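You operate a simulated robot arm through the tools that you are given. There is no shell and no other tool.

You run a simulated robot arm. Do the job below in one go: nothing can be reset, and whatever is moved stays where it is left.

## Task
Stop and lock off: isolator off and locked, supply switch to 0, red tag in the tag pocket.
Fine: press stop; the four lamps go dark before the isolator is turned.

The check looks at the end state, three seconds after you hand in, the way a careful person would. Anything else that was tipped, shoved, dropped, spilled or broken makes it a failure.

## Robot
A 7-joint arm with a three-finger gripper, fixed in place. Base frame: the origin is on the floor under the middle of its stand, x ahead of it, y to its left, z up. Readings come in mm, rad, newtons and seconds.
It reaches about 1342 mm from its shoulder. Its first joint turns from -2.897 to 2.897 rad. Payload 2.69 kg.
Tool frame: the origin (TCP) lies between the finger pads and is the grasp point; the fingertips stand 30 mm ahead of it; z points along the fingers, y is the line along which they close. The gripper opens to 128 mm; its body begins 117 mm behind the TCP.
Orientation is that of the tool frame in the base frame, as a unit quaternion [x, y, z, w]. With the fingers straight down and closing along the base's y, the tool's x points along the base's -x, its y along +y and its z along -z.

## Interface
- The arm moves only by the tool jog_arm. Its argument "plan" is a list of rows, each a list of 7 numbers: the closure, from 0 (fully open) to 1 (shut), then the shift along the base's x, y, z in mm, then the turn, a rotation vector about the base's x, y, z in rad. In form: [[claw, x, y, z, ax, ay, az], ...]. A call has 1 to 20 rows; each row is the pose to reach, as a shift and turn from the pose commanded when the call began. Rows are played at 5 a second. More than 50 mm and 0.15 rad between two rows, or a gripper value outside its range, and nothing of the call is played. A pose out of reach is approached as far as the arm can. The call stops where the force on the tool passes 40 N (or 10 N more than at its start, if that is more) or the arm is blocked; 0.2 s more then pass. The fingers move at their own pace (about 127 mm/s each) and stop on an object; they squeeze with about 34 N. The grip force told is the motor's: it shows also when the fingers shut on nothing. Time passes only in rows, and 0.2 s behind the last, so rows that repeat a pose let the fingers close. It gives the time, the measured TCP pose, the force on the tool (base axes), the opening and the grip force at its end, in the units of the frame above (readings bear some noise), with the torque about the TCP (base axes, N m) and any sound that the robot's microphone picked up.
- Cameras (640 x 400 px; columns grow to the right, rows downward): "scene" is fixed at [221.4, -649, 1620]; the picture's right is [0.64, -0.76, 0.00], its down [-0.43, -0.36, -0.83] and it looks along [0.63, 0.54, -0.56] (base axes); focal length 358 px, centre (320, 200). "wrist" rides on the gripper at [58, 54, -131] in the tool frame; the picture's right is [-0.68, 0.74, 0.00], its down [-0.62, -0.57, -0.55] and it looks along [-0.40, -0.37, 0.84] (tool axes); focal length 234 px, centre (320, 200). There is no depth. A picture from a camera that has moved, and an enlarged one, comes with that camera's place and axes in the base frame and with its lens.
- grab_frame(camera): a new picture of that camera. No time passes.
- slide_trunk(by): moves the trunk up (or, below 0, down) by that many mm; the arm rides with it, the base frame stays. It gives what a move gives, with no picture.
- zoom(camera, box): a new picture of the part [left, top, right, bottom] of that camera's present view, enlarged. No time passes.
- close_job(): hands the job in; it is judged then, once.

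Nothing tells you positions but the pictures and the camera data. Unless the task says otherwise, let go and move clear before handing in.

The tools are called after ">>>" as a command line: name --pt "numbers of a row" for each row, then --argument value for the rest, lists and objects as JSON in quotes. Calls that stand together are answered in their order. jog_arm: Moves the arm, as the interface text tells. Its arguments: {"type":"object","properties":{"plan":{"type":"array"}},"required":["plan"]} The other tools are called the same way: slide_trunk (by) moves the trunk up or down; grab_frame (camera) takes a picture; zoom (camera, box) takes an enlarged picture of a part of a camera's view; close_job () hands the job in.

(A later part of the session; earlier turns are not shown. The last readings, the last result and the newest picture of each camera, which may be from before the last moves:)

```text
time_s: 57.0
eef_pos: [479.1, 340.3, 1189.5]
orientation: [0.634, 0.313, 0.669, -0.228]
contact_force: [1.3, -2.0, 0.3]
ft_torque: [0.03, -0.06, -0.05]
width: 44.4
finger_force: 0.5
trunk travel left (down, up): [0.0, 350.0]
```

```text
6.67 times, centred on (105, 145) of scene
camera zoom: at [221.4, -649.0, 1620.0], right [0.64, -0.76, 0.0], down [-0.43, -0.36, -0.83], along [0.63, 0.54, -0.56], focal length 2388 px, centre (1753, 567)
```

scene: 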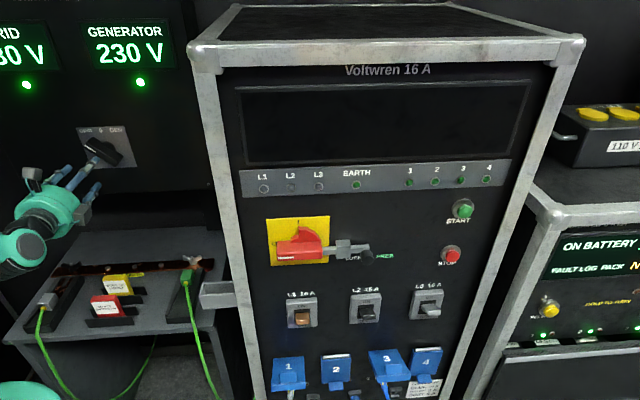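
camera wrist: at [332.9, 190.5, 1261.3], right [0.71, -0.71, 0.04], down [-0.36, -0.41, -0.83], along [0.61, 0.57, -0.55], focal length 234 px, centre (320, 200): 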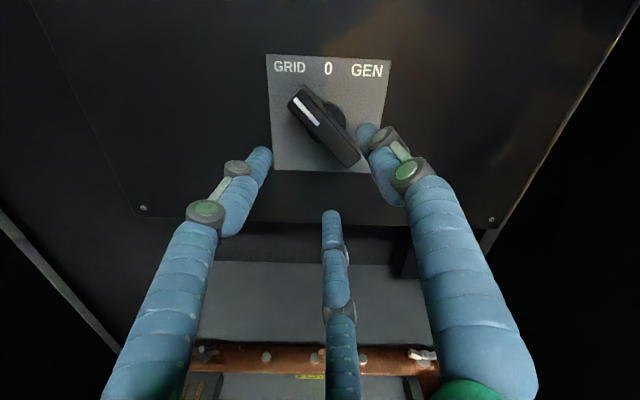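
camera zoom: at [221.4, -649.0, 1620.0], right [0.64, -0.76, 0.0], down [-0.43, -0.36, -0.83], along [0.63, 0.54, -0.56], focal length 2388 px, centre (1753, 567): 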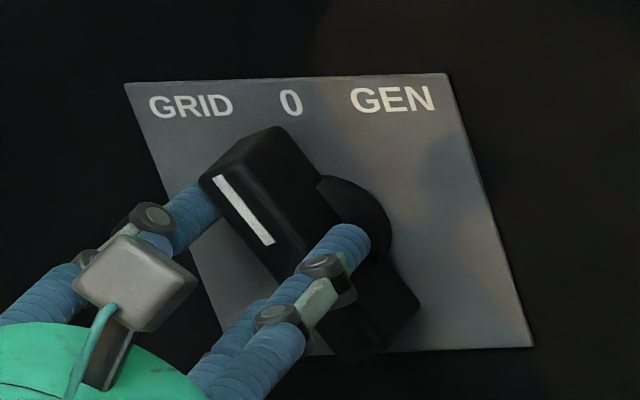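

The knob has turned about 25° (some slack in the fork). Continuing in smaller steps so as not to overshoot 0.

>>> jog_arm --pt "0.66 1 -1 0.9 0.0707 0.0707 0" --pt "0.66 1.4 -1.4 1.5 0.1273 0.1273 0" --pt "0.66 1.4 -1.4 2 0.1768 0.1768 0" --pt "0.66 1.4 -1.4 2 0.1768 0.1768 0"

>>> zoom --camera "wrist" --box '[200, 20, 440, 220]'

>>> zoom --camera "scene" --box '[65, 115, 145, 175]'

```text
time_s: 58.0
eef_pos: [478.5, 337.3, 1192.1]
orientation: [0.668, 0.233, 0.636, -0.308]
contact_force: [-0.6, 1.5, -0.2]
ft_torque: [-0.01, -0.04, 0.07]
width: 44.0
finger_force: 0.3
trunk travel left (down, up): [0.0, 350.0]
```

```text
2.00 times, centred on (320, 120) of wrist
camera zoom: at [429.5, 203.4, 1244.8], right [0.46, -0.46, -0.76], down [-0.84, 0.06, -0.55], along [0.3, 0.88, -0.36], focal length 468 px, centre (320, 360)
```

zoom: 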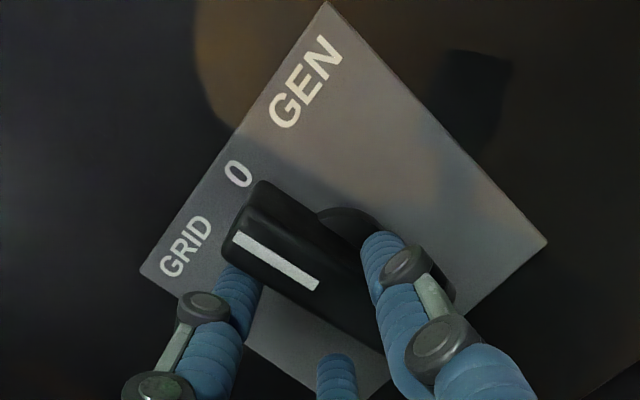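

```text
6.67 times, centred on (105, 145) of scene
camera zoom: at [221.4, -649.0, 1620.0], right [0.64, -0.76, 0.0], down [-0.43, -0.36, -0.83], along [0.63, 0.54, -0.56], focal length 2388 px, centre (1753, 567)
```

zoom: 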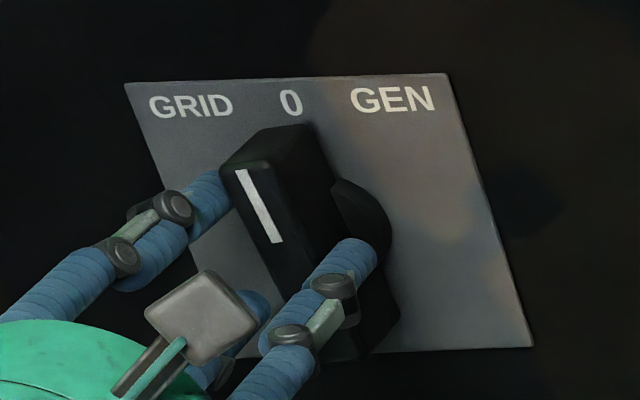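

About 7° remaining to vertical. One more small increment.

>>> jog_arm --pt "0.66 0.3 -0.3 0.5 0.0495 0.0495 0" --pt "0.66 0.5 -0.5 0.8 0.0919 0.0919 0" --pt "0.66 0.5 -0.5 0.8 0.0919 0.0919 0"

>>> zoom --camera "wrist" --box '[200, 20, 440, 220]'

>>> zoom --camera "scene" --box '[65, 115, 145, 175]'

>>> grab_frame --camera "scene"

```text
time_s: 58.8
eef_pos: [478.8, 337.4, 1193.8]
orientation: [0.681, 0.19, 0.615, -0.348]
contact_force: [0.0, 0.7, 0.6]
ft_torque: [-0.01, -0.03, 0.0]
width: 43.9
finger_force: 0.2
trunk travel left (down, up): [0.0, 350.0]
```

```text
2.00 times, centred on (320, 120) of wrist
camera zoom: at [434.7, 198.6, 1237.7], right [0.39, -0.39, -0.83], down [-0.88, 0.1, -0.46], along [0.27, 0.92, -0.3], focal length 468 px, centre (320, 360)
```

zoom: 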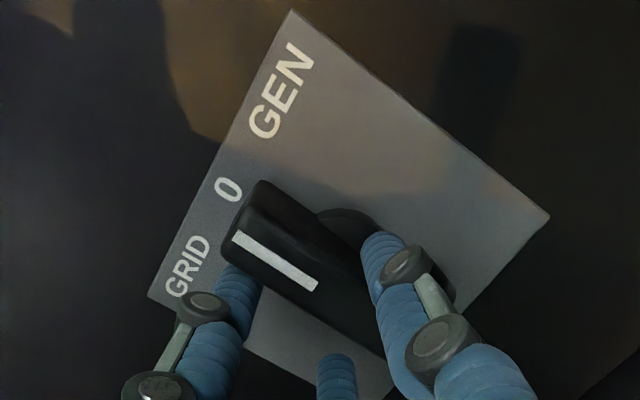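

```text
6.67 times, centred on (105, 145) of scene
camera zoom: at [221.4, -649.0, 1620.0], right [0.64, -0.76, 0.0], down [-0.43, -0.36, -0.83], along [0.63, 0.54, -0.56], focal length 2388 px, centre (1753, 567)
```

zoom: 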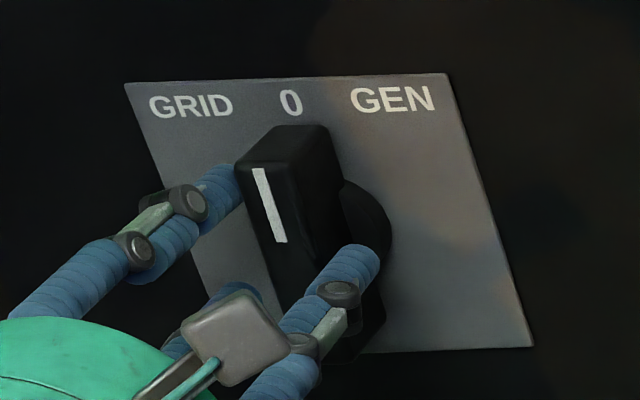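

```text
taken
```

scene: 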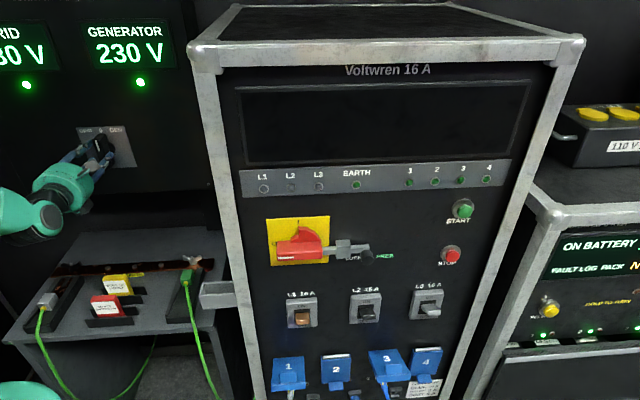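

The knob now points at 0 (within about 2° of vertical). I'll back the fork into its slack, open, and withdraw straight out.

>>> jog_arm --pt "0.66 0 0 0 -0.05 -0.05 0" --pt "0.6 0 0 0 -0.085 -0.085 0" --pt "0.5 0 0 0 -0.085 -0.085 0" --pt "0.45 -3 -3 0 -0.085 -0.085 0" --pt "0.45 -20 -20 0 -0.085 -0.085 0" --pt "0.45 -45 -45 0 -0.085 -0.085 0" --pt "0.45 -75 -75 0 -0.085 -0.085 0"

>>> grab_frame --camera "wrist"

>>> zoom --camera "scene" --box '[65, 115, 145, 175]'

>>> grab_frame --camera "scene"

```text
time_s: 60.4
eef_pos: [406.5, 265.5, 1193.2]
orientation: [0.669, 0.23, 0.635, -0.311]
contact_force: [1.3, 0.2, -0.4]
ft_torque: [0.03, -0.05, 0.04]
width: 70.4
finger_force: 0.0
trunk travel left (down, up): [0.0, 350.0]
```

```text
taken
camera wrist: at [356.5, 129.7, 1244.0], right [0.46, -0.46, -0.76], down [-0.84, 0.06, -0.54], along [0.29, 0.89, -0.36], focal length 234 px, centre (320, 200)
```

wrist: 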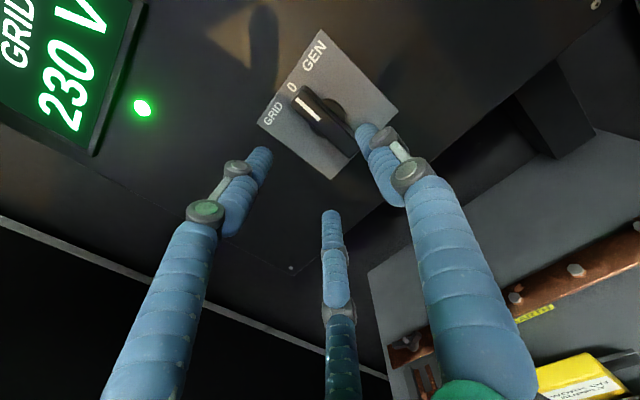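

```text
6.67 times, centred on (105, 145) of scene
camera zoom: at [221.4, -649.0, 1620.0], right [0.64, -0.76, 0.0], down [-0.43, -0.36, -0.83], along [0.63, 0.54, -0.56], focal length 2388 px, centre (1753, 567)
```

zoom: 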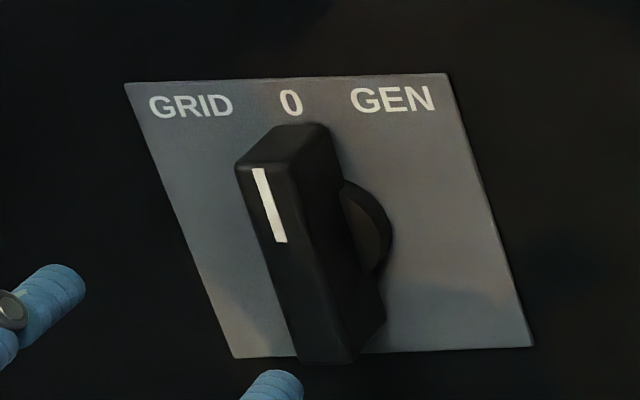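

```text
taken
```

scene: 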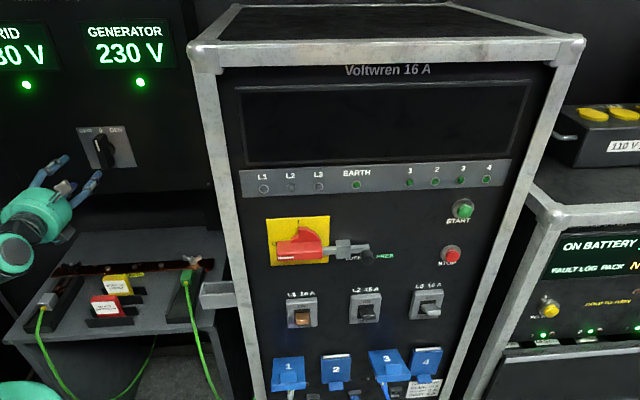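

The knob stayed at 0 after release. I'll double-check its angle with the wrist view.

>>> zoom --camera "wrist" --box '[250, 20, 410, 190]'

>>> zoom --camera "scene" --box '[80, 120, 140, 170]'

```text
2.35 times, centred on (330, 105) of wrist
camera zoom: at [356.5, 129.7, 1244.0], right [0.46, -0.46, -0.76], down [-0.84, 0.06, -0.54], along [0.29, 0.89, -0.36], focal length 551 px, centre (296, 424)
```

zoom: 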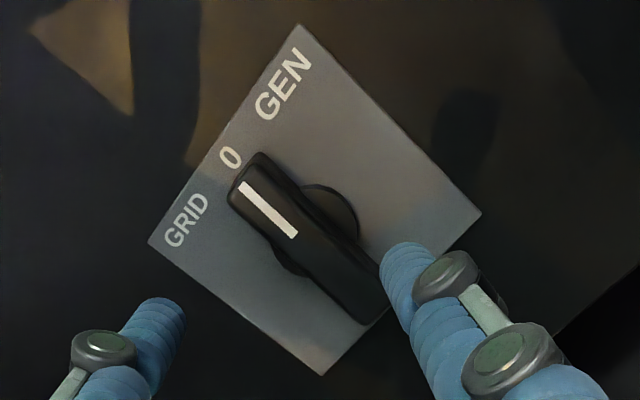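

```text
8.00 times, centred on (110, 145) of scene
camera zoom: at [221.4, -649.0, 1620.0], right [0.64, -0.76, 0.0], down [-0.43, -0.36, -0.83], along [0.63, 0.54, -0.56], focal length 2866 px, centre (2000, 640)
```

zoom: 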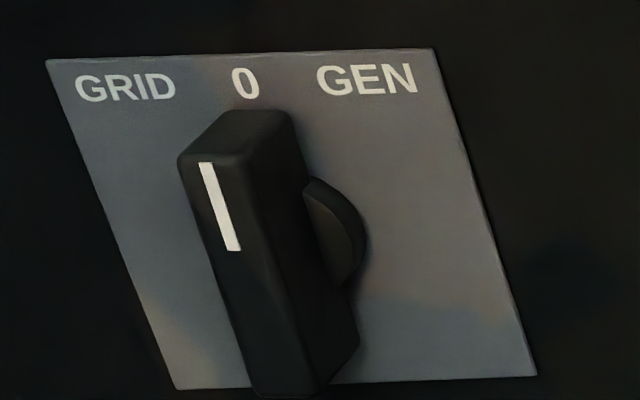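

Both views agree it's within about 3° of the 0 mark, clearly at 0. Now the tag: I'll first roll the wrist back, then pitch the fingers downward.

>>> jog_arm --pt "0.45 -2 -2 0 -0.0999 -0.0999 0" --pt "0.45 -4 -4 0 -0.1998 -0.1998 0" --pt "0.45 -6 -6 0 -0.2996 -0.2996 0" --pt "0.45 -8 -8 0 -0.3995 -0.3995 0" --pt "0.45 -10 -10 0 -0.4994 -0.4994 0" --pt "0.45 -12 -12 0 -0.5993 -0.5993 0" --pt "0.45 -14 -14 0 -0.6992 -0.6992 0" --pt "0.45 -16 -16 0 -0.799 -0.799 0" --pt "0.45 -18 -18 0 -0.8989 -0.8989 0" --pt "0.45 -20 -20 0 -0.9988 -0.9988 0" --pt "0.45 -20 -20 0 -1.0987 -1.0987 0" --pt "0.45 -20 -20 0 -1.1986 -1.1986 0" --pt "0.45 -20 -20 0 -1.1986 -1.1986 0"

```text
time_s: 63.2
eef_pos: [384.3, 242.4, 1192.8]
orientation: [0.27, 0.654, 0.653, 0.271]
contact_force: [-0.3, 0.9, 0.5]
ft_torque: [0.03, -0.01, 0.01]
width: 70.0
finger_force: 0.0
trunk travel left (down, up): [0.0, 350.0]
```

>>> jog_arm --pt "0.45 -3.3 -5.4 -3 -0.101 0.101 0" --pt "0.45 -6.7 -10.8 -6 -0.202 0.202 0" --pt "0.45 -10 -16.2 -10 -0.303 0.303 0" --pt "0.45 -13.4 -21.6 -15 -0.404 0.404 0" --pt "0.45 -16.7 -27 -22 -0.505 0.505 0" --pt "0.45 -20.1 -32.4 -30 -0.606 0.606 0" --pt "0.45 -23.4 -37.8 -40 -0.707 0.707 0" --pt "0.45 -26.8 -43.2 -52 -0.808 0.808 0" --pt "0.45 -30.1 -48.6 -65 -0.909 0.909 0" --pt "0.45 -33.5 -54 -80 -1.01 1.01 0" --pt "0.45 -36.8 -59.4 -93 -1.111 1.111 0" --pt "0.45 -36.8 -59.4 -93 -1.111 1.111 0"

>>> grab_frame --camera "wrist"

>>> grab_frame --camera "scene"

```text
time_s: 65.8
eef_pos: [348.1, 183.7, 1101.2]
orientation: [0.383, 0.924, -0.001, -0.001]
contact_force: [0.7, 1.0, 0.2]
ft_torque: [-0.08, 0.04, -0.02]
width: 70.4
finger_force: 0.2
trunk travel left (down, up): [0.0, 350.0]
```

```text
taken
camera wrist: at [345.6, 262.7, 1232.3], right [1.0, 0.04, 0.0], down [0.04, -0.83, 0.55], along [0.02, -0.55, -0.83], focal length 234 px, centre (320, 200)
```

wrist: 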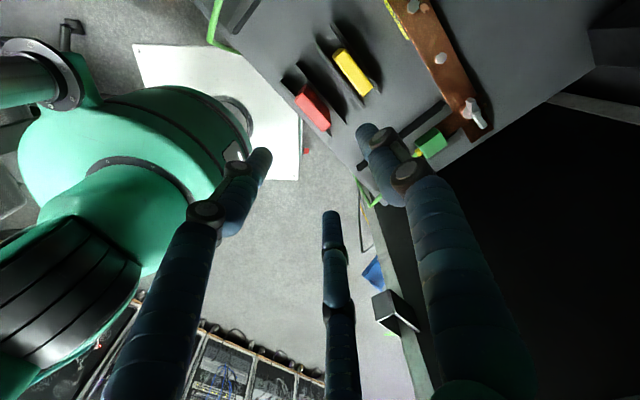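

```text
taken
```

scene: 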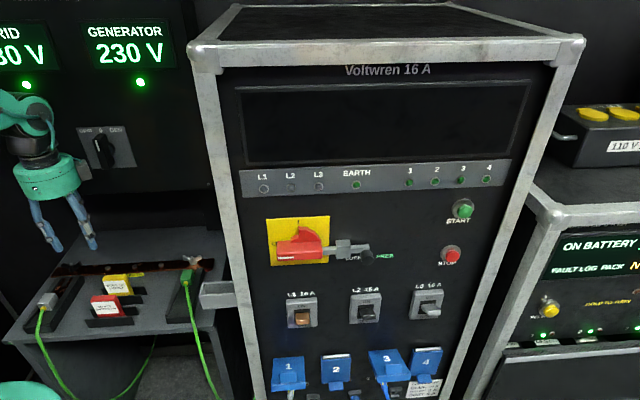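

The fingers now point straight down over the bench, aligned with the tag. Zooming on the tags and pocket to measure them from above.

>>> zoom --camera "wrist" --box '[260, 20, 400, 150]'

>>> zoom --camera "wrist" --box '[340, 250, 460, 350]'

>>> zoom --camera "scene" --box '[70, 255, 170, 335]'

>>> zoom --camera "scene" --box '[185, 260, 255, 320]'

```text
3.08 times, centred on (330, 85) of wrist
camera zoom: at [345.6, 262.7, 1232.3], right [1.0, 0.04, 0.0], down [0.04, -0.83, 0.55], along [0.02, -0.55, -0.83], focal length 720 px, centre (289, 554)
```

zoom: 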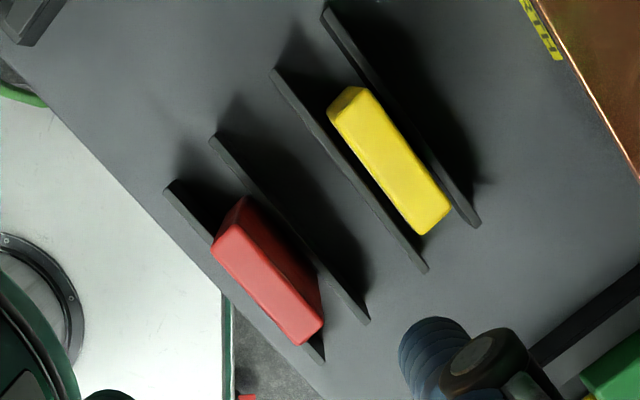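

```text
4.00 times, centred on (400, 300) of wrist
camera zoom: at [345.6, 262.7, 1232.3], right [1.0, 0.04, 0.0], down [0.04, -0.83, 0.55], along [0.02, -0.55, -0.83], focal length 937 px, centre (0, -200)
```

zoom: 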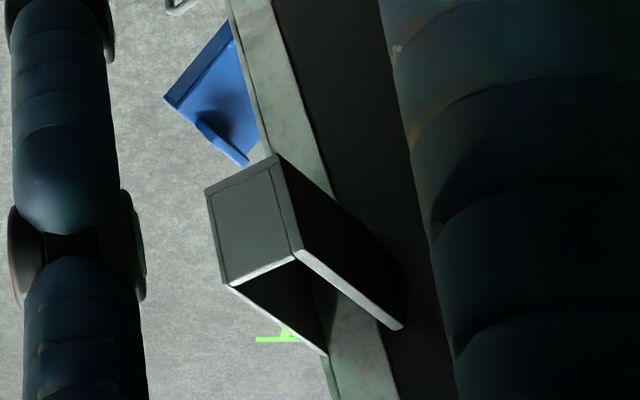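

```text
5.00 times, centred on (120, 295) of scene
camera zoom: at [221.4, -649.0, 1620.0], right [0.64, -0.76, 0.0], down [-0.43, -0.36, -0.83], along [0.63, 0.54, -0.56], focal length 1791 px, centre (1320, -275)
```

zoom: 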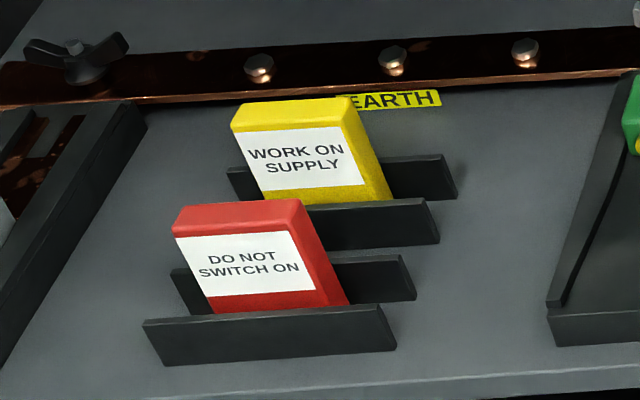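

```text
6.67 times, centred on (220, 290) of scene
camera zoom: at [221.4, -649.0, 1620.0], right [0.64, -0.76, 0.0], down [-0.43, -0.36, -0.83], along [0.63, 0.54, -0.56], focal length 2388 px, centre (987, -400)
```

zoom: 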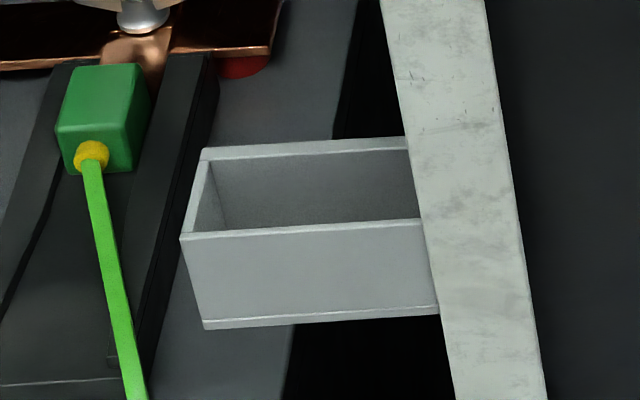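

Measured: red tag spans h≈79–140, w≈364–378, z≈810–886; pocket opening h≈402–478, w≈243–277, rim z≈1017 right against the tall rack side. The palm would hit the rack if held vertical, so I need a tilted grasp. Let me look at the hand's shape to size the tilt.

>>> zoom --camera "scene" --box '[0, 80, 130, 260]'

```text
2.22 times, centred on (65, 170) of scene
camera zoom: at [221.4, -649.0, 1620.0], right [0.64, -0.76, 0.0], down [-0.43, -0.36, -0.83], along [0.63, 0.54, -0.56], focal length 796 px, centre (887, 267)
```

zoom: 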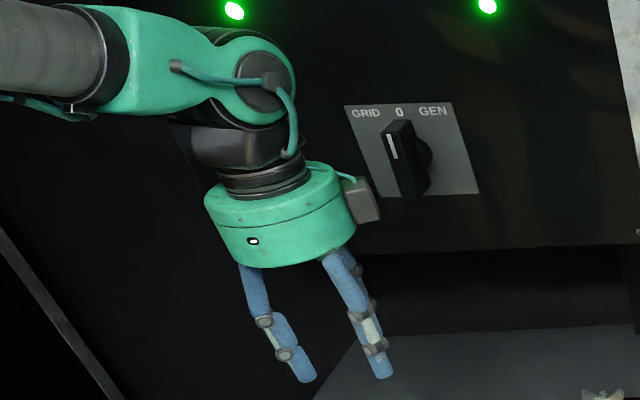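

The palm is ~75 mm in radius with a box on its side, so I'll tilt the hand 30° away from the rack (fingers pointing down and toward the rack), which keeps the tag upright while giving ~35 mm clearance at the pocket. Tilting and moving above the red tag now.

>>> jog_arm --pt "0.52 -7 2.7 -20 -0.0926 -0.0926 0" --pt "0.52 -14 5.3 -40 -0.1851 -0.1851 0" --pt "0.52 -21 8 -60 -0.2777 -0.2777 0" --pt "0.52 -27.6 10.6 -80 -0.3702 -0.3702 0" --pt "0.52 -27.6 10.6 -100 -0.3702 -0.3702 0" --pt "0.52 -27.6 10.6 -100 -0.3702 -0.3702 0"

>>> grab_frame --camera "wrist"

>>> grab_frame --camera "scene"

```text
time_s: 67.2
eef_pos: [321.7, 195.3, 998.9]
orientation: [0.37, 0.892, -0.1, 0.239]
contact_force: [0.1, 0.3, 0.2]
ft_torque: [0.02, 0.03, 0.0]
width: 61.4
finger_force: 0.0
trunk travel left (down, up): [0.0, 350.0]
```

```text
taken
camera wrist: at [277.6, 315.3, 1084.2], right [0.94, 0.11, 0.34], down [-0.22, -0.58, 0.78], along [0.28, -0.81, -0.52], focal length 234 px, centre (320, 200)
```

wrist: 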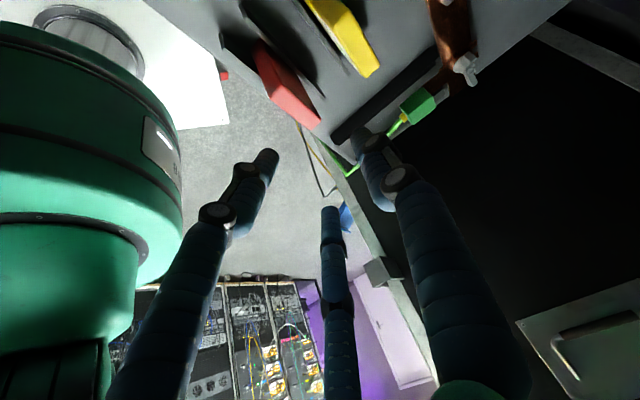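

```text
taken
```

scene: 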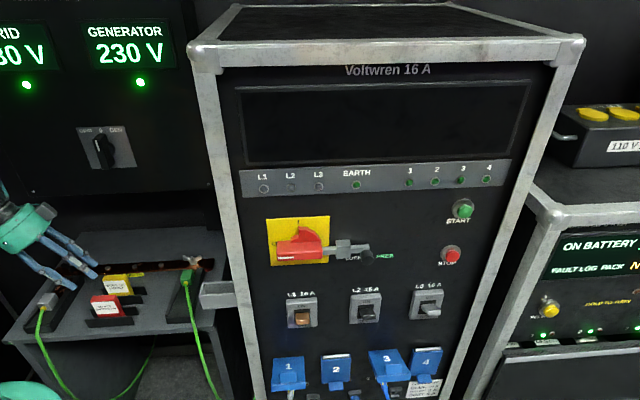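

>>> zoom --camera "wrist" --box '[210, 0, 410, 160]'

>>> zoom --camera "scene" --box '[0, 190, 160, 340]'

```text
2.50 times, centred on (310, 80) of wrist
camera zoom: at [277.6, 315.3, 1084.2], right [0.94, 0.11, 0.34], down [-0.22, -0.58, 0.78], along [0.28, -0.81, -0.52], focal length 585 px, centre (345, 500)
```

zoom: 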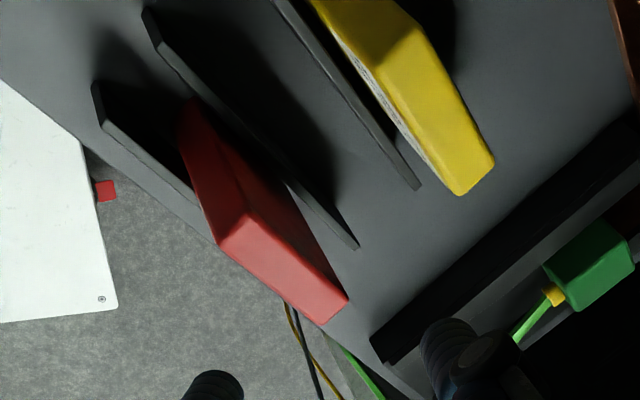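

```text
2.67 times, centred on (80, 265) of scene
camera zoom: at [221.4, -649.0, 1620.0], right [0.64, -0.76, 0.0], down [-0.43, -0.36, -0.83], along [0.63, 0.54, -0.56], focal length 955 px, centre (960, 27)
```

zoom: 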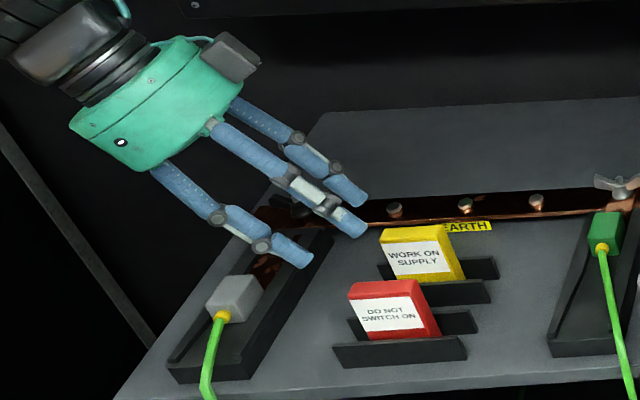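

Tag centre refined to h≈112, w≈369, top z≈887. Descending to just above grasp height and checking.

>>> jog_arm --pt "0.52 -0.5 -1.7 -30 0 0 0" --pt "0.52 -1 -3.3 -60 0 0 0" --pt "0.52 -1 -3.3 -80 0 0 0" --pt "0.52 -1 -3.3 -80 0 0 0"

>>> grab_frame --camera "wrist"

>>> zoom --camera "scene" --box '[20, 210, 180, 340]'

```text
time_s: 68.2
eef_pos: [320.5, 190.0, 919.8]
orientation: [0.37, 0.892, -0.1, 0.239]
contact_force: [0.5, 0.0, 0.3]
ft_torque: [0.0, 0.03, -0.03]
width: 61.4
finger_force: 0.1
trunk travel left (down, up): [0.0, 350.0]
```

```text
taken
camera wrist: at [276.0, 310.0, 1005.4], right [0.94, 0.11, 0.34], down [-0.22, -0.58, 0.78], along [0.28, -0.81, -0.52], focal length 234 px, centre (320, 200)
```

wrist: 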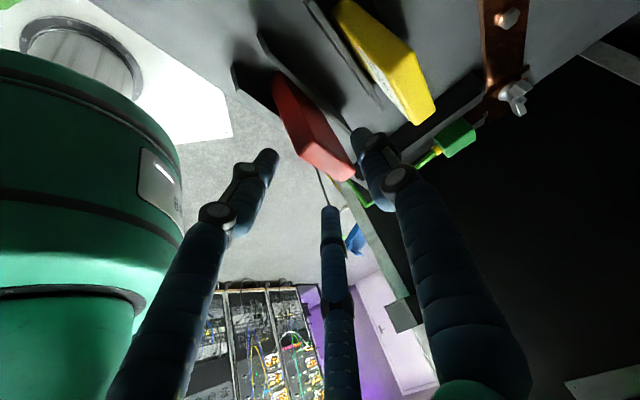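

```text
3.08 times, centred on (100, 275) of scene
camera zoom: at [221.4, -649.0, 1620.0], right [0.64, -0.76, 0.0], down [-0.43, -0.36, -0.83], along [0.63, 0.54, -0.56], focal length 1102 px, centre (997, -31)
```

zoom: 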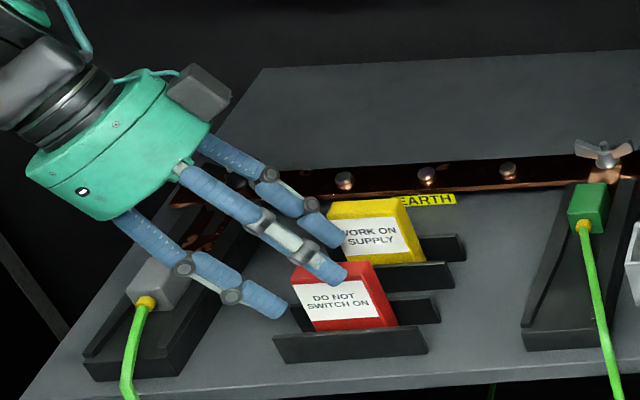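

The tag sits between the two front fingers and the thumb. I'll shift 5 mm right, narrow slightly so the lower finger clears the slot rail, and lower to grasp height.

>>> jog_arm --pt "0.58 4.2 -2.8 0 0 0 0" --pt "0.58 4.2 -2.8 -10 0 0 0" --pt "0.58 4.2 -2.8 -20 0 0 0" --pt "0.58 4.2 -2.8 -27 0 0 0" --pt "0.58 4.2 -2.8 -27 0 0 0"

>>> grab_frame --camera "wrist"

>>> zoom --camera "scene" --box '[60, 230, 180, 330]'

```text
time_s: 69.4
eef_pos: [323.9, 186.2, 892.9]
orientation: [0.371, 0.892, -0.1, 0.238]
contact_force: [0.9, -0.8, -0.2]
ft_torque: [-0.01, 0.01, 0.01]
width: 53.8
finger_force: 0.0
trunk travel left (down, up): [0.0, 350.0]
```

```text
taken
camera wrist: at [280.5, 307.0, 977.3], right [0.94, 0.11, 0.34], down [-0.22, -0.58, 0.78], along [0.28, -0.81, -0.52], focal length 234 px, centre (320, 200)
```

wrist: 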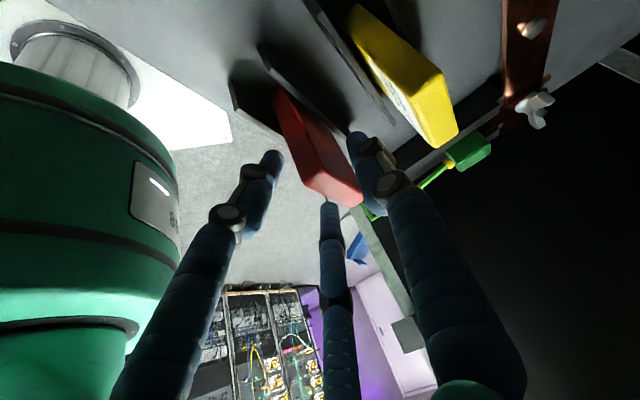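

```text
4.00 times, centred on (120, 280) of scene
camera zoom: at [221.4, -649.0, 1620.0], right [0.64, -0.76, 0.0], down [-0.43, -0.36, -0.83], along [0.63, 0.54, -0.56], focal length 1433 px, centre (1120, -120)
```

zoom: 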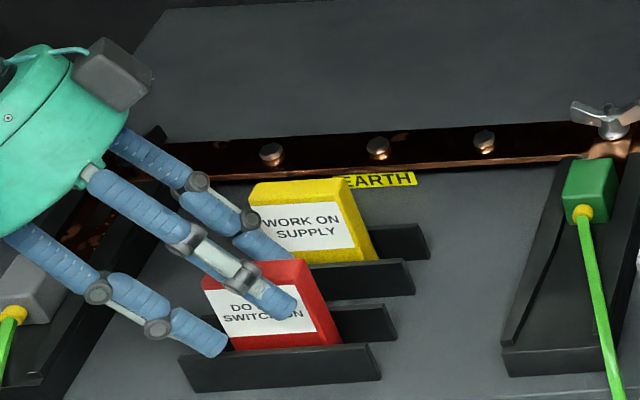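

Fingers are positioned in front of and behind the tag. Closing gradually.

>>> jog_arm --pt "0.64 0 0 0 0 0 0" --pt "0.7 0 0 0 0 0 0" --pt "0.75 0 0 0 0 0 0" --pt "0.8 0 0 0 0 0 0" --pt "0.85 0 0 0 0 0 0" --pt "0.9 0 0 0 0 0 0"

>>> grab_frame --camera "wrist"

>>> zoom --camera "scene" --box '[60, 230, 180, 330]'

```text
time_s: 70.8
eef_pos: [324.3, 186.6, 892.9]
orientation: [0.369, 0.893, -0.099, 0.238]
contact_force: [-0.5, 0.6, -0.6]
ft_torque: [-0.02, 0.01, 0.02]
width: 27.4
finger_force: 34.4
trunk travel left (down, up): [0.0, 350.0]
```

```text
taken
camera wrist: at [280.4, 306.9, 977.3], right [0.94, 0.11, 0.34], down [-0.22, -0.58, 0.78], along [0.28, -0.81, -0.52], focal length 234 px, centre (320, 200)
```

wrist: 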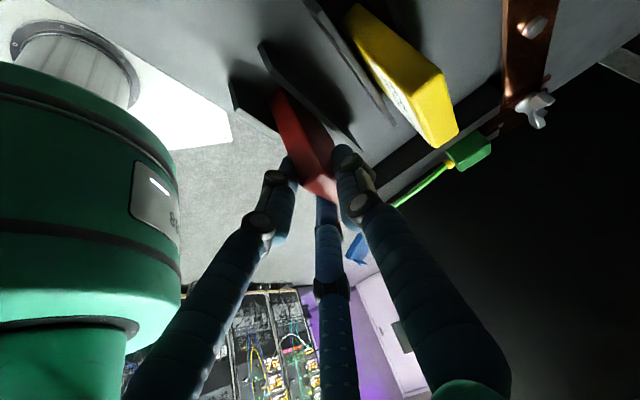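

```text
4.00 times, centred on (120, 280) of scene
camera zoom: at [221.4, -649.0, 1620.0], right [0.64, -0.76, 0.0], down [-0.43, -0.36, -0.83], along [0.63, 0.54, -0.56], focal length 1433 px, centre (1120, -120)
```

zoom: 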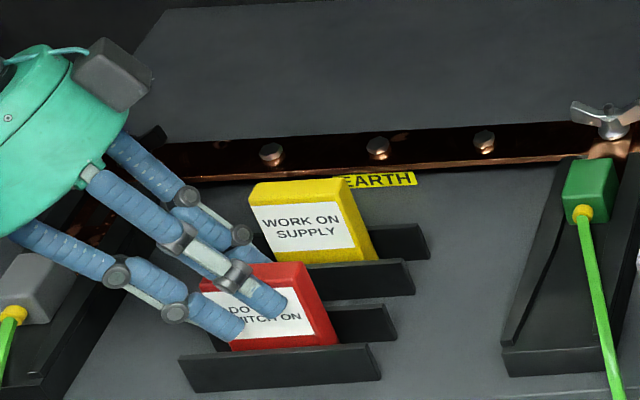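

The tag is gripped (27 mm reading, full grip force, no net load). Lifting straight up slowly.

>>> jog_arm --pt "0.95 0 0 5 0 0 0" --pt "0.95 0 0 12 0 0 0" --pt "0.95 0 0 22 0 0 0" --pt "0.95 0 0 35 0 0 0" --pt "0.95 0 0 50 0 0 0" --pt "0.95 0 0 65 0 0 0" --pt "0.95 0 0 80 0 0 0"

>>> grab_frame --camera "wrist"

>>> zoom --camera "scene" --box '[60, 210, 180, 310]'

```text
time_s: 72.4
eef_pos: [324.1, 187.2, 973.8]
orientation: [0.37, 0.892, -0.1, 0.239]
contact_force: [0.2, 0.4, -0.9]
ft_torque: [-0.02, -0.01, -0.01]
width: 27.2
finger_force: 33.6
trunk travel left (down, up): [0.0, 350.0]
```

```text
taken
camera wrist: at [280.5, 308.1, 1057.8], right [0.94, 0.11, 0.34], down [-0.22, -0.58, 0.78], along [0.28, -0.81, -0.52], focal length 234 px, centre (320, 200)
```

wrist: 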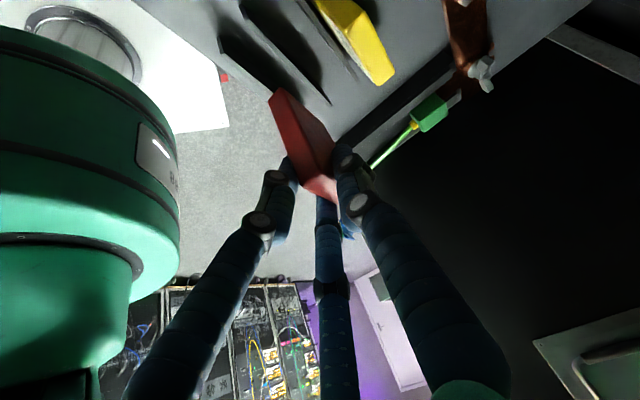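

```text
4.00 times, centred on (120, 260) of scene
camera zoom: at [221.4, -649.0, 1620.0], right [0.64, -0.76, 0.0], down [-0.43, -0.36, -0.83], along [0.63, 0.54, -0.56], focal length 1433 px, centre (1120, -40)
```

zoom: 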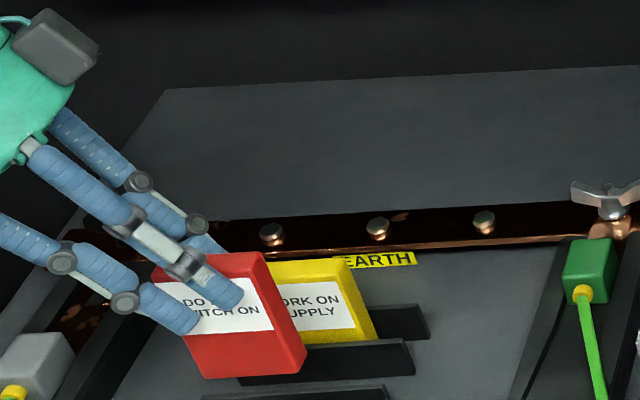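

The tag came out cleanly. I'll inspect how it sits in the fingers before carrying it to the pocket.

>>> zoom --camera "wrist" --box '[240, 70, 380, 230]'

>>> zoom --camera "scene" --box '[85, 260, 165, 320]'

```text
2.50 times, centred on (310, 150) of wrist
camera zoom: at [280.5, 308.1, 1057.8], right [0.94, 0.11, 0.34], down [-0.22, -0.58, 0.78], along [0.28, -0.81, -0.52], focal length 585 px, centre (345, 325)
```

zoom: 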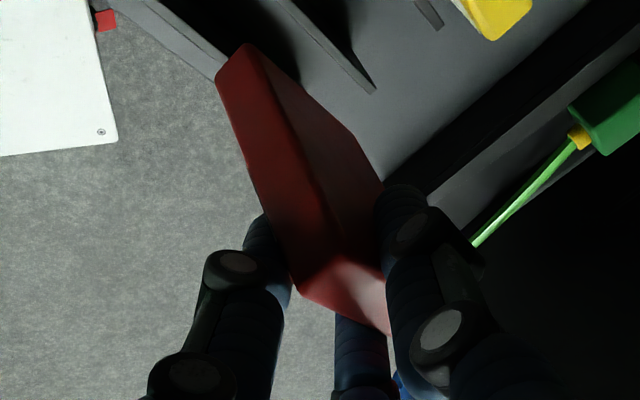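

```text
6.67 times, centred on (125, 290) of scene
camera zoom: at [221.4, -649.0, 1620.0], right [0.64, -0.76, 0.0], down [-0.43, -0.36, -0.83], along [0.63, 0.54, -0.56], focal length 2388 px, centre (1620, -400)
```

zoom: 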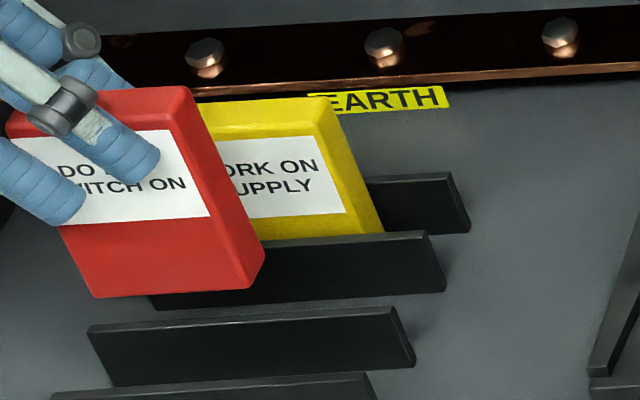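

The tag hangs upright, centred about 12 mm right and 6 mm behind the tool point, with its bottom ~92 mm below it. I'll lift it high and carry it over to above the pocket.

>>> jog_arm --pt "0.95 0 0 35 0 0 0" --pt "0.95 0 0 75 0 0 0" --pt "0.95 0 0 115 0 0 0" --pt "0.95 0 0 155 0 0 0" --pt "0.95 0 0 195 0 0 0" --pt "0.95 0 0 216 0 0 0" --pt "0.95 0 0 216 0 0 0"

>>> grab_frame --camera "scene"

```text
time_s: 74.0
eef_pos: [325.2, 185.7, 1187.0]
orientation: [0.37, 0.892, -0.099, 0.238]
contact_force: [-0.6, 0.5, -0.3]
ft_torque: [0.04, 0.02, 0.0]
width: 27.2
finger_force: 34.1
trunk travel left (down, up): [0.0, 350.0]
```

```text
taken
```

scene: 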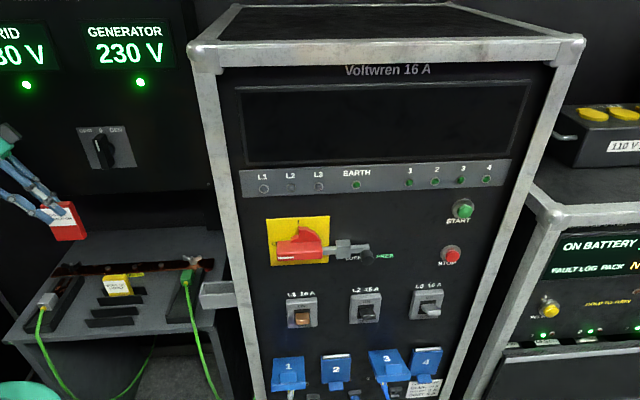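

>>> jog_arm --pt "0.95 16.3 -35.2 0 0 0 0" --pt "0.95 32.5 -70.4 0 0 0 0" --pt "0.95 48.8 -105.5 0 0 0 0" --pt "0.95 65 -140.7 0 0 0 0" --pt "0.95 81.3 -175.9 0 0 0 0" --pt "0.95 97.6 -211 0 0 0 0" --pt "0.95 113.8 -246.2 0 0 0 0" --pt "0.95 130.1 -281.4 0 0 0 0" --pt "0.95 130.1 -281.4 0 0 0 0"

>>> grab_frame --camera "scene"

>>> grab_frame --camera "wrist"

```text
time_s: 76.0
eef_pos: [453.9, -94.8, 1186.1]
orientation: [0.369, 0.893, -0.099, 0.238]
contact_force: [-0.7, 0.0, -0.5]
ft_torque: [-0.01, 0.03, 0.02]
width: 27.2
finger_force: 34.1
trunk travel left (down, up): [0.0, 350.0]
```

```text
taken
```

scene: 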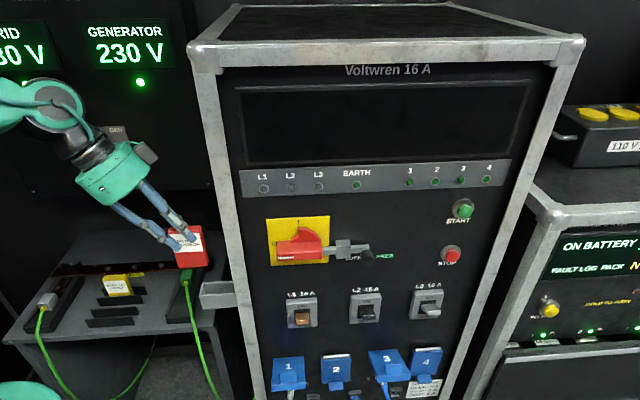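

```text
taken
camera wrist: at [409.9, 25.0, 1271.7], right [0.94, 0.11, 0.34], down [-0.22, -0.58, 0.78], along [0.28, -0.81, -0.52], focal length 234 px, centre (320, 200)
```

wrist: 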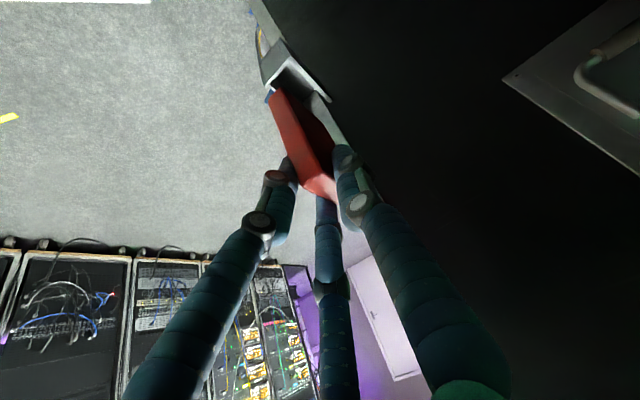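

Tag is now to the left and above the pocket. Zooming to verify the offset before the final approach.

>>> zoom --camera "scene" --box '[140, 215, 260, 315]'

>>> zoom --camera "wrist" --box '[230, 20, 370, 220]'

```text
4.00 times, centred on (200, 265) of scene
camera zoom: at [221.4, -649.0, 1620.0], right [0.64, -0.76, 0.0], down [-0.43, -0.36, -0.83], along [0.63, 0.54, -0.56], focal length 1433 px, centre (800, -60)
```

zoom: 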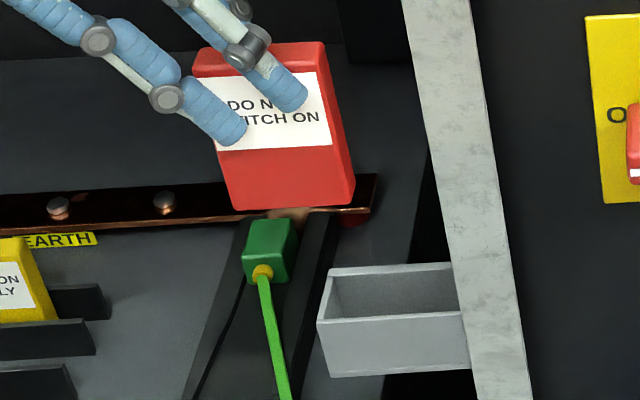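

```text
2.00 times, centred on (300, 120) of wrist
camera zoom: at [409.9, 25.0, 1271.7], right [0.94, 0.11, 0.34], down [-0.22, -0.58, 0.78], along [0.28, -0.81, -0.52], focal length 468 px, centre (360, 360)
```

zoom: 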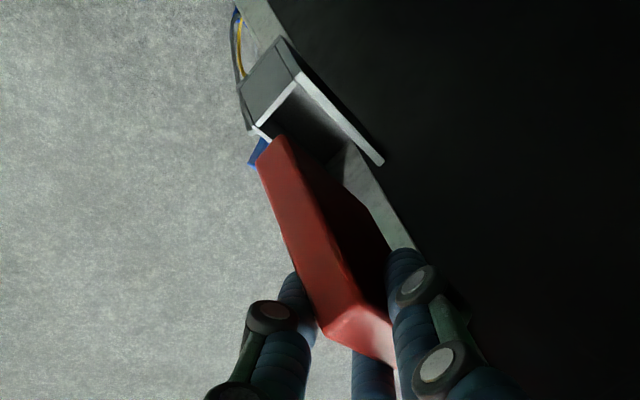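

Measurements agree to within a millimetre or two: pocket spans h 402–479, w 244–280; the tag needs to go 41 mm right and 2 mm back. Moving over the pocket and lowering to just above the rim.

>>> jog_arm --pt "0.95 15 -14 0 0 0 0" --pt "0.95 30.4 -27.6 0 0 0 0" --pt "0.95 30.4 -27.6 -20 0 0 0" --pt "0.95 30.4 -27.6 -40 0 0 0" --pt "0.95 30.4 -27.6 -57 0 0 0" --pt "0.95 30.4 -27.6 -57 0 0 0"

>>> zoom --camera "scene" --box '[140, 215, 260, 315]'

>>> zoom --camera "wrist" --box '[230, 20, 370, 220]'

>>> grab_frame --camera "wrist"

```text
time_s: 77.4
eef_pos: [485.3, -121.6, 1129.9]
orientation: [0.369, 0.893, -0.099, 0.239]
contact_force: [0.3, -0.1, -0.6]
ft_torque: [-0.02, -0.02, 0.0]
width: 27.2
finger_force: 34.4
trunk travel left (down, up): [0.0, 350.0]
```

```text
4.00 times, centred on (200, 265) of scene
camera zoom: at [221.4, -649.0, 1620.0], right [0.64, -0.76, 0.0], down [-0.43, -0.36, -0.83], along [0.63, 0.54, -0.56], focal length 1433 px, centre (800, -60)
```

zoom: 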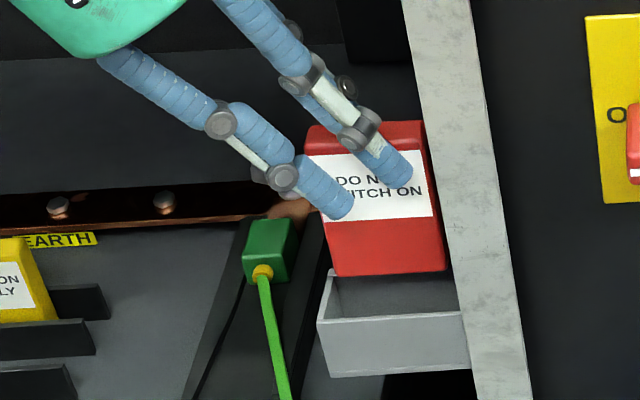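

```text
2.00 times, centred on (300, 120) of wrist
camera zoom: at [441.4, -1.4, 1215.4], right [0.94, 0.11, 0.34], down [-0.22, -0.58, 0.78], along [0.28, -0.81, -0.52], focal length 468 px, centre (360, 360)
```

zoom: 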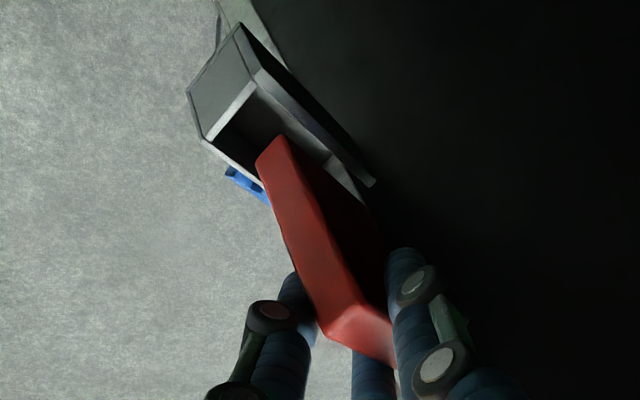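

```text
taken
camera wrist: at [441.4, -1.4, 1215.4], right [0.94, 0.11, 0.34], down [-0.22, -0.58, 0.78], along [0.28, -0.81, -0.52], focal length 234 px, centre (320, 200)
```

wrist: 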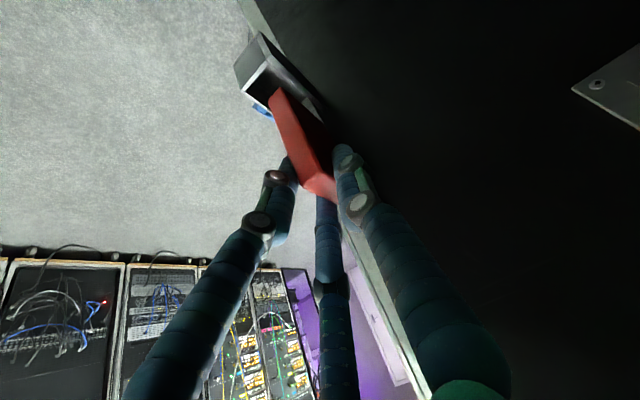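

Tag is centred over the opening in both directions (about 6–8 mm clearance all round). Lowering it into the pocket slowly.

>>> jog_arm --pt "0.95 0 0 -10 0 0 0" --pt "0.95 0 0 -20 0 0 0" --pt "0.95 0 0 -30 0 0 0" --pt "0.95 0 0 -38 0 0 0" --pt "0.95 0 0 -45 0 0 0" --pt "0.95 0 0 -50 0 0 0" --pt "0.95 0 0 -50 0 0 0"

>>> zoom --camera "scene" --box '[140, 215, 260, 315]'

>>> zoom --camera "wrist" --box '[230, 20, 370, 220]'

```text
time_s: 79.0
eef_pos: [484.1, -121.6, 1082.5]
orientation: [0.37, 0.892, -0.099, 0.239]
contact_force: [-0.9, 0.5, -0.4]
ft_torque: [-0.01, 0.01, -0.02]
width: 27.3
finger_force: 33.8
trunk travel left (down, up): [0.0, 350.0]
```

```text
4.00 times, centred on (200, 265) of scene
camera zoom: at [221.4, -649.0, 1620.0], right [0.64, -0.76, 0.0], down [-0.43, -0.36, -0.83], along [0.63, 0.54, -0.56], focal length 1433 px, centre (800, -60)
```

zoom: 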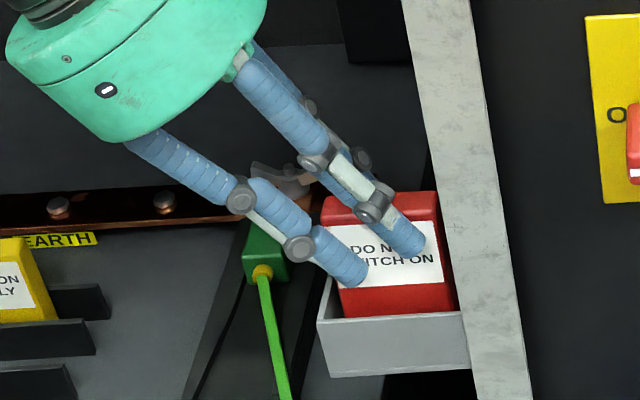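

```text
2.00 times, centred on (300, 120) of wrist
camera zoom: at [440.4, -1.3, 1166.6], right [0.94, 0.11, 0.34], down [-0.22, -0.58, 0.78], along [0.28, -0.81, -0.52], focal length 468 px, centre (360, 360)
```

zoom: 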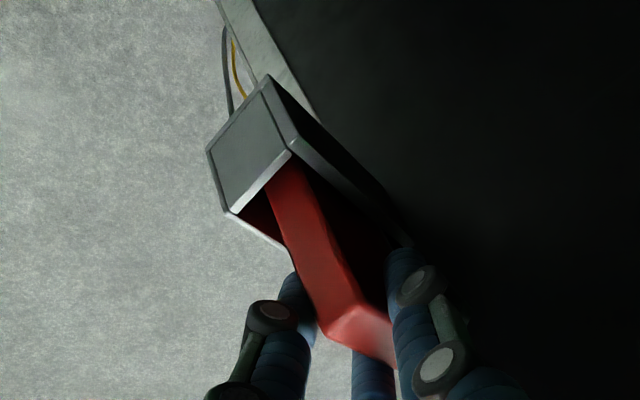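

The tag is inside the pocket with no contact. Lowering the last few millimetres toward the floor.

>>> jog_arm --pt "0.95 0 0 -3 0 0 0" --pt "0.95 0 0 -6 0 0 0" --pt "0.95 0 0 -8 0 0 0" --pt "0.95 0 0 -10 0 0 0" --pt "0.95 0 0 -10 0 0 0"

>>> zoom --camera "scene" --box '[140, 215, 260, 315]'

```text
time_s: 80.2
eef_pos: [484.3, -120.2, 1073.7]
orientation: [0.37, 0.892, -0.099, 0.24]
contact_force: [-0.9, 0.0, 6.4]
ft_torque: [0.05, 0.05, 0.0]
width: 27.2
finger_force: 33.8
trunk travel left (down, up): [0.0, 350.0]
```

```text
4.00 times, centred on (200, 265) of scene
camera zoom: at [221.4, -649.0, 1620.0], right [0.64, -0.76, 0.0], down [-0.43, -0.36, -0.83], along [0.63, 0.54, -0.56], focal length 1433 px, centre (800, -60)
```

zoom: 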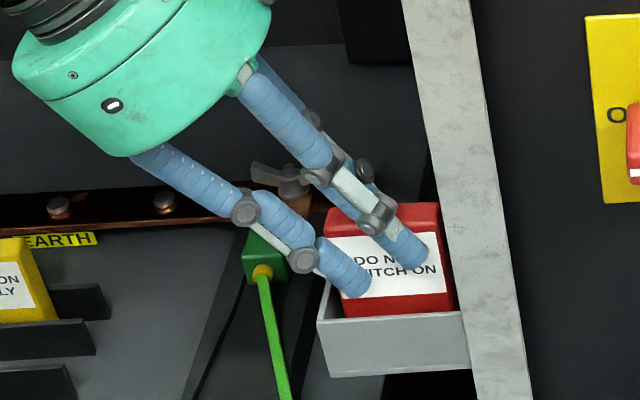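

The tag is touching the pocket floor (6 N up). Releasing gently.

>>> jog_arm --pt "0.8 0 0 0 0 0 0" --pt "0.74 0 0 0 0 0 0" --pt "0.68 0 0 0 0 0 0" --pt "0.62 0 0 0 0 0 0" --pt "0.56 0 0 0 0 0 0" --pt "0.52 0 0 0 0 0 0" --pt "0.52 0 0 0 0 0 0"

>>> zoom --camera "scene" --box '[140, 215, 260, 315]'

>>> zoom --camera "wrist" --box '[230, 20, 410, 240]'

```text
time_s: 81.8
eef_pos: [485.1, -120.7, 1072.0]
orientation: [0.37, 0.892, -0.099, 0.239]
contact_force: [0.1, 0.1, -1.1]
ft_torque: [0.0, -0.03, 0.0]
width: 61.3
finger_force: 0.0
trunk travel left (down, up): [0.0, 350.0]
```

```text
4.00 times, centred on (200, 265) of scene
camera zoom: at [221.4, -649.0, 1620.0], right [0.64, -0.76, 0.0], down [-0.43, -0.36, -0.83], along [0.63, 0.54, -0.56], focal length 1433 px, centre (800, -60)
```

zoom: 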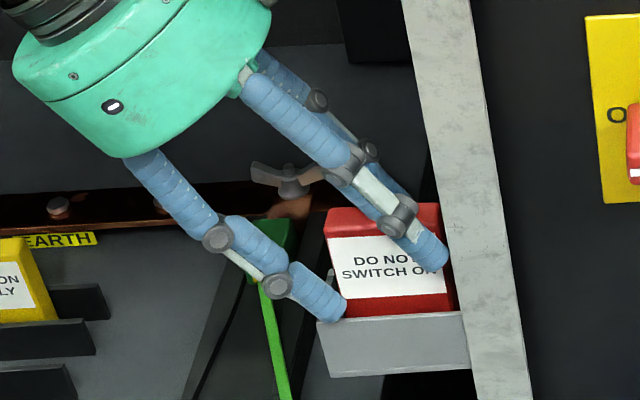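

```text
1.82 times, centred on (320, 130) of wrist
camera zoom: at [440.8, -0.5, 1156.4], right [0.94, 0.11, 0.34], down [-0.22, -0.58, 0.78], along [0.28, -0.81, -0.52], focal length 426 px, centre (320, 327)
```

zoom: 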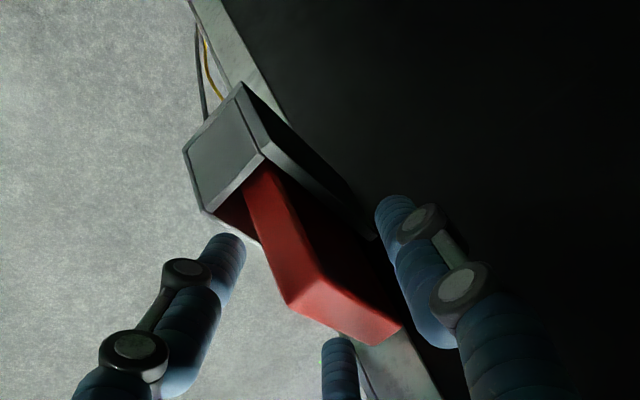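

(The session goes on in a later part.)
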